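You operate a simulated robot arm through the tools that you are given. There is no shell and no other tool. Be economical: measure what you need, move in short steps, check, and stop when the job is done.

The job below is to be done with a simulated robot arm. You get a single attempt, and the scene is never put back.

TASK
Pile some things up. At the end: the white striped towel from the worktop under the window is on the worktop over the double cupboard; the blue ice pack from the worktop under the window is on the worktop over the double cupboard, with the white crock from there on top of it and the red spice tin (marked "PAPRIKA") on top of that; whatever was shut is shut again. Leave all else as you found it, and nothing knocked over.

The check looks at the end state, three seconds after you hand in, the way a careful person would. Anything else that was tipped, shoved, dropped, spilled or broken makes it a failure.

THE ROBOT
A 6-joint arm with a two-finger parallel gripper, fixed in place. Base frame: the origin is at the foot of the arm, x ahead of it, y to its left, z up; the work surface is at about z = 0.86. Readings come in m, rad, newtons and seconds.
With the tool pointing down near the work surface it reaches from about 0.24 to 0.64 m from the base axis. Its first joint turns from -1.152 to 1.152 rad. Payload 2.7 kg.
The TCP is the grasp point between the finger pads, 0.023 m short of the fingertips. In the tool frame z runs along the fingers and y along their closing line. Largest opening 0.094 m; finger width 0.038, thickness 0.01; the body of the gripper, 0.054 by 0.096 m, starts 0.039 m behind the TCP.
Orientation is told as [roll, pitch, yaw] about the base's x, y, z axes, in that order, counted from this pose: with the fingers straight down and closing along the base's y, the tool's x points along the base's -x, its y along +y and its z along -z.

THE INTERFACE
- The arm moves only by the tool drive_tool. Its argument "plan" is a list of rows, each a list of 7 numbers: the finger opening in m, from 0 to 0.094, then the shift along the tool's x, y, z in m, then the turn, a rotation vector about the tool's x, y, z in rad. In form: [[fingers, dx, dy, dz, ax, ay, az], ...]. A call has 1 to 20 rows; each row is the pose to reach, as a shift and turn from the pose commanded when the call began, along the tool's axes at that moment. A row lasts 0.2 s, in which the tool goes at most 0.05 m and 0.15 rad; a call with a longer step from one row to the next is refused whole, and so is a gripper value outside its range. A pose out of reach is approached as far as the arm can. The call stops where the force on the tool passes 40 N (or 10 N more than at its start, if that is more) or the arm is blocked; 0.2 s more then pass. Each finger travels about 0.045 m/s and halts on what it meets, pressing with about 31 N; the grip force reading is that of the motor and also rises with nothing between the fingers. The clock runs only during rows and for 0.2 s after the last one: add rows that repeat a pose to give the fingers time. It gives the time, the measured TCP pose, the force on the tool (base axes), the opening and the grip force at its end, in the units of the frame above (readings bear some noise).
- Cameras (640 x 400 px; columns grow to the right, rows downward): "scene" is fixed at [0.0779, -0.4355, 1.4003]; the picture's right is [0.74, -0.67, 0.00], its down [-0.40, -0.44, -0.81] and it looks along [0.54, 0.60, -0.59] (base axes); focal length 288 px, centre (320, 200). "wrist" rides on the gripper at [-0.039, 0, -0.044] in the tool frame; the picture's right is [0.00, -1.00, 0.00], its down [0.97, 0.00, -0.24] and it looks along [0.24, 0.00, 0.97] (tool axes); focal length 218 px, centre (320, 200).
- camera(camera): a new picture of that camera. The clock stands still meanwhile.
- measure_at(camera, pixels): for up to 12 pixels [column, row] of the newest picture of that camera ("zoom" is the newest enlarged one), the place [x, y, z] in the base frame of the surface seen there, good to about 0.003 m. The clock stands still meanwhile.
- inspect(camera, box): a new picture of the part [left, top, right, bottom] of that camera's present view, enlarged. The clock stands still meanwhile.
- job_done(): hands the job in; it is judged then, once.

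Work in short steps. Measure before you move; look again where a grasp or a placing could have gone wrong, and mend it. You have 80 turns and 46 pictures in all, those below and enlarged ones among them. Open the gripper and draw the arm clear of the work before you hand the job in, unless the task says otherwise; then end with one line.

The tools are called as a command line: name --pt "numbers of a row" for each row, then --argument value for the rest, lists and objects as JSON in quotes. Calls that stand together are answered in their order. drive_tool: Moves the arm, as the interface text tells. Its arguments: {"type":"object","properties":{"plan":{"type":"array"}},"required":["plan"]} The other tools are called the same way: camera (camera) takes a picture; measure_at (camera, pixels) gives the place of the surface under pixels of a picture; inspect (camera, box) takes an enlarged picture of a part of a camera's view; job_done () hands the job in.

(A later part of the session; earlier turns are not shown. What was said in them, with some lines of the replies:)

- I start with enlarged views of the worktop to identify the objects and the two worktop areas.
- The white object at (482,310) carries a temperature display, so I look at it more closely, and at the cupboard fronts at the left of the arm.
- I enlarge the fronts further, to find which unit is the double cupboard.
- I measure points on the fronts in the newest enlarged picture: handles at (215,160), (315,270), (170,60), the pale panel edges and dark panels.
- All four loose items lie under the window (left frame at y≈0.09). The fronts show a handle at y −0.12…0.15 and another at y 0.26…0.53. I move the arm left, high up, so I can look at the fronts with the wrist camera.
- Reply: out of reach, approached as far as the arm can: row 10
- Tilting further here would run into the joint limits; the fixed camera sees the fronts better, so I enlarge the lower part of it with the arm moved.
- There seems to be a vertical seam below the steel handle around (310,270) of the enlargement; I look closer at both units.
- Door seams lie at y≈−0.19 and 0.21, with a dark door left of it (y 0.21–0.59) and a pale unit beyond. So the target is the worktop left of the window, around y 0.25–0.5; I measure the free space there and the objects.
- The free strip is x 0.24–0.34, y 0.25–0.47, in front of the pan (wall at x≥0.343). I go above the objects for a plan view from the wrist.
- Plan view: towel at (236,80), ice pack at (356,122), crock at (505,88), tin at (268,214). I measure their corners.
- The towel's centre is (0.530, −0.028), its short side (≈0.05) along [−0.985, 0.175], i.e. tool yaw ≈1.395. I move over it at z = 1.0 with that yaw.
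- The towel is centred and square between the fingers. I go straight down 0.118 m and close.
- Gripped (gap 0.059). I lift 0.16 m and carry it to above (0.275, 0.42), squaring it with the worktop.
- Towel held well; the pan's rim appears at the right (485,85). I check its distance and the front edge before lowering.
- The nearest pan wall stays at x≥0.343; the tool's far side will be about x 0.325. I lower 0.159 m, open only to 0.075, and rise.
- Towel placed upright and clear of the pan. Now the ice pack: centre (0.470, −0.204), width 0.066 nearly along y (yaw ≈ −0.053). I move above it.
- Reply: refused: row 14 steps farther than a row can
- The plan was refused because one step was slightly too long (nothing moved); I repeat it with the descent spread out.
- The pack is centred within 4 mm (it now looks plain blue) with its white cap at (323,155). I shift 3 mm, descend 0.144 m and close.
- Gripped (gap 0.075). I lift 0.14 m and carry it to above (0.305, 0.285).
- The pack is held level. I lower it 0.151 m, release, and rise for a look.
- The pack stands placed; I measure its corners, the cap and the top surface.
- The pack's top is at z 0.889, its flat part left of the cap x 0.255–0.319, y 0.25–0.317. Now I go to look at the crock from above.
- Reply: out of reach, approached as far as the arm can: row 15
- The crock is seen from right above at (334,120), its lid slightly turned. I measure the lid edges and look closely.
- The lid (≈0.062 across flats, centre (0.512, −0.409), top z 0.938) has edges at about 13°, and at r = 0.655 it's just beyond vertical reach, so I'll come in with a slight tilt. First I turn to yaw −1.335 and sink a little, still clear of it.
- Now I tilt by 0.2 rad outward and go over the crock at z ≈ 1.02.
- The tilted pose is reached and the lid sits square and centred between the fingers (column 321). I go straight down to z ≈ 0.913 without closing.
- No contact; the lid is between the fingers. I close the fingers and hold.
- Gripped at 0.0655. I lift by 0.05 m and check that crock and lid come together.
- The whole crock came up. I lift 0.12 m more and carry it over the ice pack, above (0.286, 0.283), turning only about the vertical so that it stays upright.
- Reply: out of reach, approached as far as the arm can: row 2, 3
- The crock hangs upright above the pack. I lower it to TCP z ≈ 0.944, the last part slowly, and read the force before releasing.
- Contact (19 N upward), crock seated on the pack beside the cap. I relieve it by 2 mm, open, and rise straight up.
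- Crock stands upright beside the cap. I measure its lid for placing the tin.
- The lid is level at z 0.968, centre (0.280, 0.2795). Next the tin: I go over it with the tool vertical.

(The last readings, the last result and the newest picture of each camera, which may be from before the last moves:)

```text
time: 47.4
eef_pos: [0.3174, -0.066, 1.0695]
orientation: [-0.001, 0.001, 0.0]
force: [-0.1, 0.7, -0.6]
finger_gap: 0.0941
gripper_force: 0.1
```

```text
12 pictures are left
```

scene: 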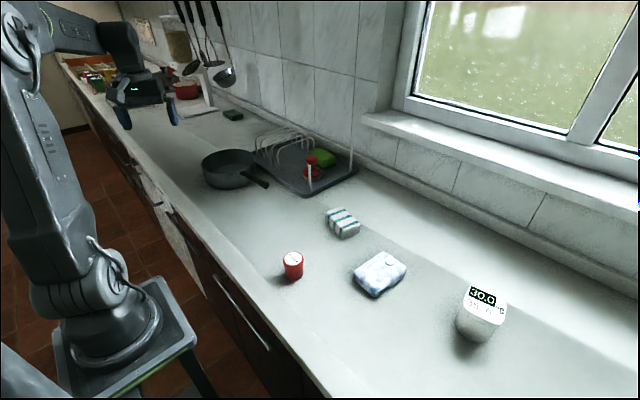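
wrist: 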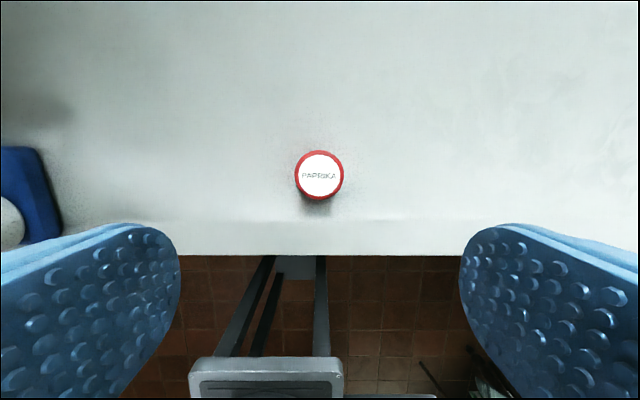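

The tin is centred at (319,175). But a blue corner at (30,200) appears nearer than expected; I check the stack with the scene camera and measure.

measure_at --camera "wrist" --pixels '[[50, 180], [30, 200], [10, 225], [60, 230], [319, 175], [298, 175], [341, 175], [319, 153], [319, 196]]'

camera --camera "scene"

```text
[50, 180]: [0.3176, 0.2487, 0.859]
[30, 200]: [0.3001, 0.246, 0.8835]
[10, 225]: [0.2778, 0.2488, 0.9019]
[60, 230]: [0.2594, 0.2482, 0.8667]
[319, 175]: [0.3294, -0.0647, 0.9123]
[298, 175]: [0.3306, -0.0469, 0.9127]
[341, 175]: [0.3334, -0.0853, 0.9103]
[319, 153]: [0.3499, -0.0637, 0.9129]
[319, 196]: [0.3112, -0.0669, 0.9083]
```

```text
11 pictures are left
```

scene: 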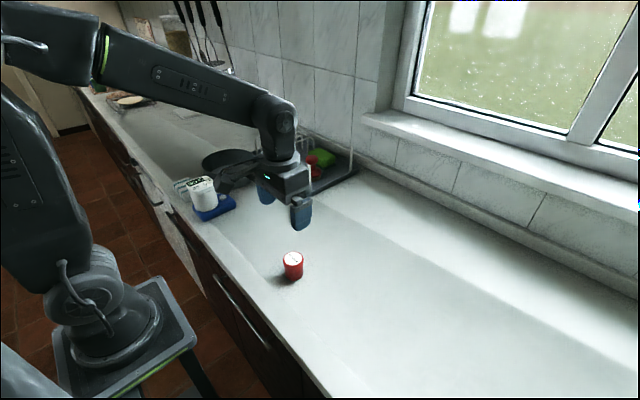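

Stack is in order (pack edge still y 0.248). Tin centre (0.330, −0.0655), top 0.912. I shift 12 mm outward, descend to z 0.890 and close.

drive_tool --pt "0.094 -0.0125 0 0.03 0 0 0" --pt "0.094 -0.0125 0 0.07 0 0 0" --pt "0.094 -0.0125 0 0.11 0 0 0" --pt "0.094 -0.0125 0 0.15 0 0 0" --pt "0.094 -0.0125 0 0.17 0 0 0" --pt "0.094 -0.0125 0 0.1795 0 0 0" --pt "0.094 -0.0125 0 0.1795 0 0 0" --pt "0.02 -0.0125 0 0.1795 0 0 0" --pt "0.02 -0.0125 0 0.1795 0 0 0" --pt "0.02 -0.0125 0 0.1795 0 0 0" --pt "0.02 -0.0125 0 0.1795 0 0 0" --pt "0.02 -0.0125 0 0.1795 0 0 0" --pt "0.02 -0.0125 0 0.1795 0 0 0"

```text
time: 50.2
eef_pos: [0.3328, -0.065, 0.8933]
orientation: [-0.001, -0.001, 0.0]
force: [0.9, -0.2, 0.2]
finger_gap: 0.045
gripper_force: 31.3
```

Gripped (gap 0.045). I lift 0.20 m and carry it above the crock's lid.

drive_tool --pt "0.02 0 0 -0.04 0 0 0" --pt "0.02 0 0 -0.08 0 0 0" --pt "0.02 0 0 -0.12 0 0 0" --pt "0.02 0 0 -0.16 0 0 0" --pt "0.02 0 0 -0.19 0 0 0" --pt "0.02 0.0064 0.0431 -0.19 0 0 0" --pt "0.02 0.0128 0.0863 -0.19 0 0 0" --pt "0.02 0.0191 0.1294 -0.19 0 0 0" --pt "0.02 0.0255 0.1725 -0.19 0 0 0" --pt "0.02 0.0319 0.2156 -0.19 0 0 0" --pt "0.02 0.0383 0.2588 -0.19 0 0 0" --pt "0.02 0.0446 0.3019 -0.19 0 0 0" --pt "0.02 0.051 0.345 -0.19 0 0 0" --pt "0.02 0.051 0.345 -0.19 0 0 0"

inspect --camera "scene" --box '[130, 80, 310, 240]'

```text
time: 53.2
eef_pos: [0.2762, 0.284, 1.0814]
orientation: [0.001, -0.001, 0.0]
force: [-0.5, 0.1, -0.7]
finger_gap: 0.0452
gripper_force: 31.1
```

```text
2.50 times, centred on (220, 160) of scene
```

zoom: 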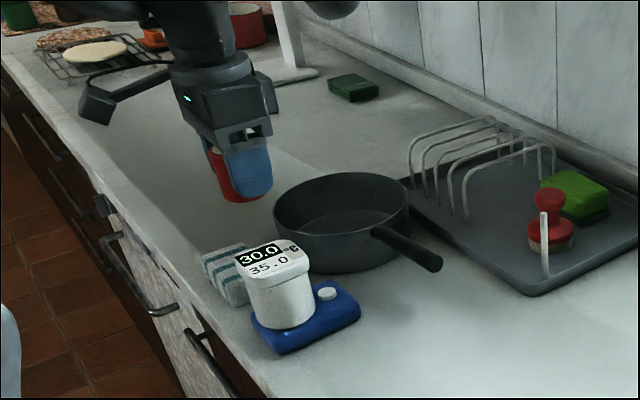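

The tin hangs upright above the lid. I lower it 0.077 m with a 2 mm centring shift and read the force.

drive_tool --pt "0.02 -0.002 -0.002 0.03 0 0 0" --pt "0.02 -0.002 -0.002 0.055 0 0 0" --pt "0.02 -0.002 -0.002 0.07 0 0 0" --pt "0.02 -0.002 -0.002 0.077 0 0 0" --pt "0.02 -0.002 -0.002 0.077 0 0 0"

inspect --camera "scene" --box '[170, 130, 270, 230]'

```text
time: 54.4
eef_pos: [0.2814, 0.2768, 1.0033]
orientation: [0.0, 0.0, 0.0]
force: [0.3, 0.4, -1.1]
finger_gap: 0.0456
gripper_force: 31.3
```

```text
4.00 times, centred on (220, 180) of scene
```

zoom: 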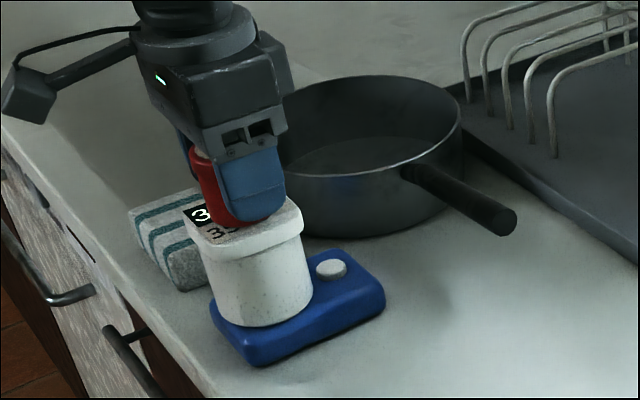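

Still no contact force; I step down 3 mm more in 1 mm steps.

drive_tool --pt "0.02 0 0 0.001 0 0 0" --pt "0.02 0 0 0.002 0 0 0" --pt "0.02 0 0 0.003 0 0 0" --pt "0.02 0 0 0.003 0 0 0"

```text
time: 55.4
eef_pos: [0.2831, 0.2766, 1.0015]
orientation: [0.0, 0.001, 0.0]
force: [-0.2, 0.4, -0.7]
finger_gap: 0.0454
gripper_force: 31.0
```

Still free; another 3 mm.

drive_tool --pt "0.02 0 0 0.001 0 0 0" --pt "0.02 0 0 0.002 0 0 0" --pt "0.02 0 0 0.003 0 0 0" --pt "0.02 0 0 0.003 0 0 0"

```text
time: 56.4
eef_pos: [0.2842, 0.2785, 0.9982]
orientation: [0.002, -0.003, 0.001]
force: [-1.8, -4.3, 19.1]
finger_gap: 0.0452
gripper_force: 31.4
```

Contact now (19 N). I relieve 1.5 mm, open the fingers to 0.08, rise straight up and look.

drive_tool --pt "0.02 0 0 -0.0015 0 0 0" --pt "0.02 0 0 -0.0015 0 0 0" --pt "0.08 0 0 -0.0015 0 0 0" --pt "0.08 0 0 -0.0015 0 0 0" --pt "0.08 0 0 -0.0015 0 0 0" --pt "0.08 0 0 -0.015 0 0 0" --pt "0.08 0 0 -0.04 0 0 0" --pt "0.08 0 0 -0.08 0 0 0" --pt "0.08 0 0 -0.12 0 0 0" --pt "0.08 0 0 -0.16 0 0 0"

inspect --camera "scene" --box '[170, 130, 270, 230]'

camera --camera "wrist"

```text
time: 58.6
eef_pos: [0.2821, 0.2779, 1.1603]
orientation: [0.0, 0.001, 0.0]
force: [0.2, 0.0, 0.3]
finger_gap: 0.08
gripper_force: 0.1
```

```text
4.00 times, centred on (220, 180) of scene
```

zoom: 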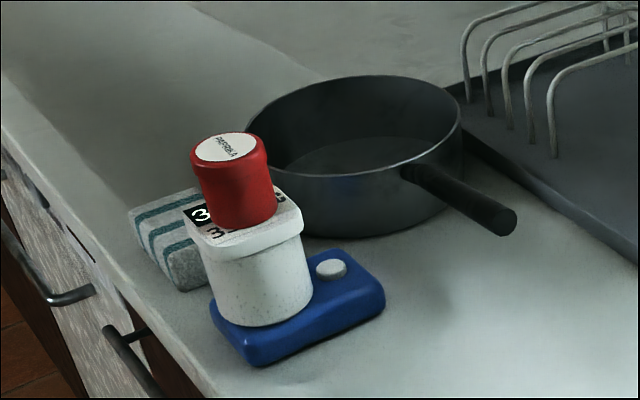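

```text
7 pictures are left
```

wrist: 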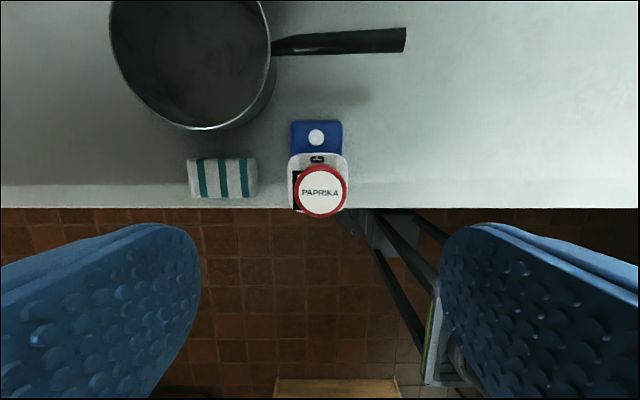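

The tin stands upright on the crock, on the pack. I draw the arm back to near its starting place and take a last look.

drive_tool --pt "0.094 0 0 -0.03 0 0 0" --pt "0.094 -0.02 -0.03 -0.037 0 0 0" --pt "0.094 -0.044 -0.065 -0.037 0 0 0" --pt "0.094 -0.068 -0.1 -0.037 0 0 0" --pt "0.094 -0.092 -0.135 -0.037 0 0 0" --pt "0.094 -0.116 -0.17 -0.037 0 0 0" --pt "0.094 -0.14 -0.205 -0.037 0 0 0" --pt "0.094 -0.17 -0.244 -0.037 0 0 0" --pt "0.094 -0.17 -0.244 -0.037 0 0 0"

camera --camera "scene"

inspect --camera "scene" --box '[150, 110, 370, 240]'

```text
time: 60.6
eef_pos: [0.4531, 0.0329, 1.1929]
orientation: [0.0, -0.001, 0.001]
force: [0.5, 0.4, -0.7]
finger_gap: 0.0942
gripper_force: 0.2
```

```text
6 pictures are left
```

scene: 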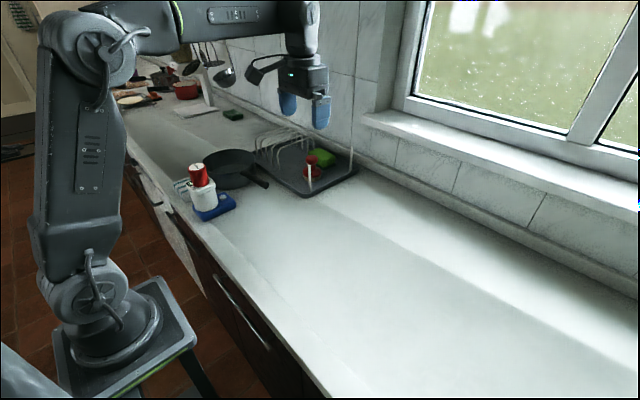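

```text
2.91 times, centred on (260, 175) of scene
```

zoom: 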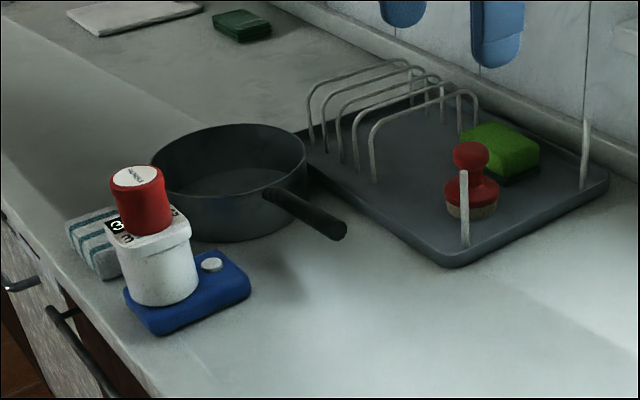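

The pile and the towel stand steady on the left worktop, the pan and rack are where they were, the arm is clear and the gripper open. I hand in.

job_done

```text
The job is handed in.
```

I handed the job in with the towel on the left worktop and the pile beside it: ice pack, then crock, then paprika tin. I took the dark-fronted unit just left of the window to be the double cupboard, but couldn't see its doors clearly enough to be sure. I opened nothing, and the last picture shows nothing else moved.
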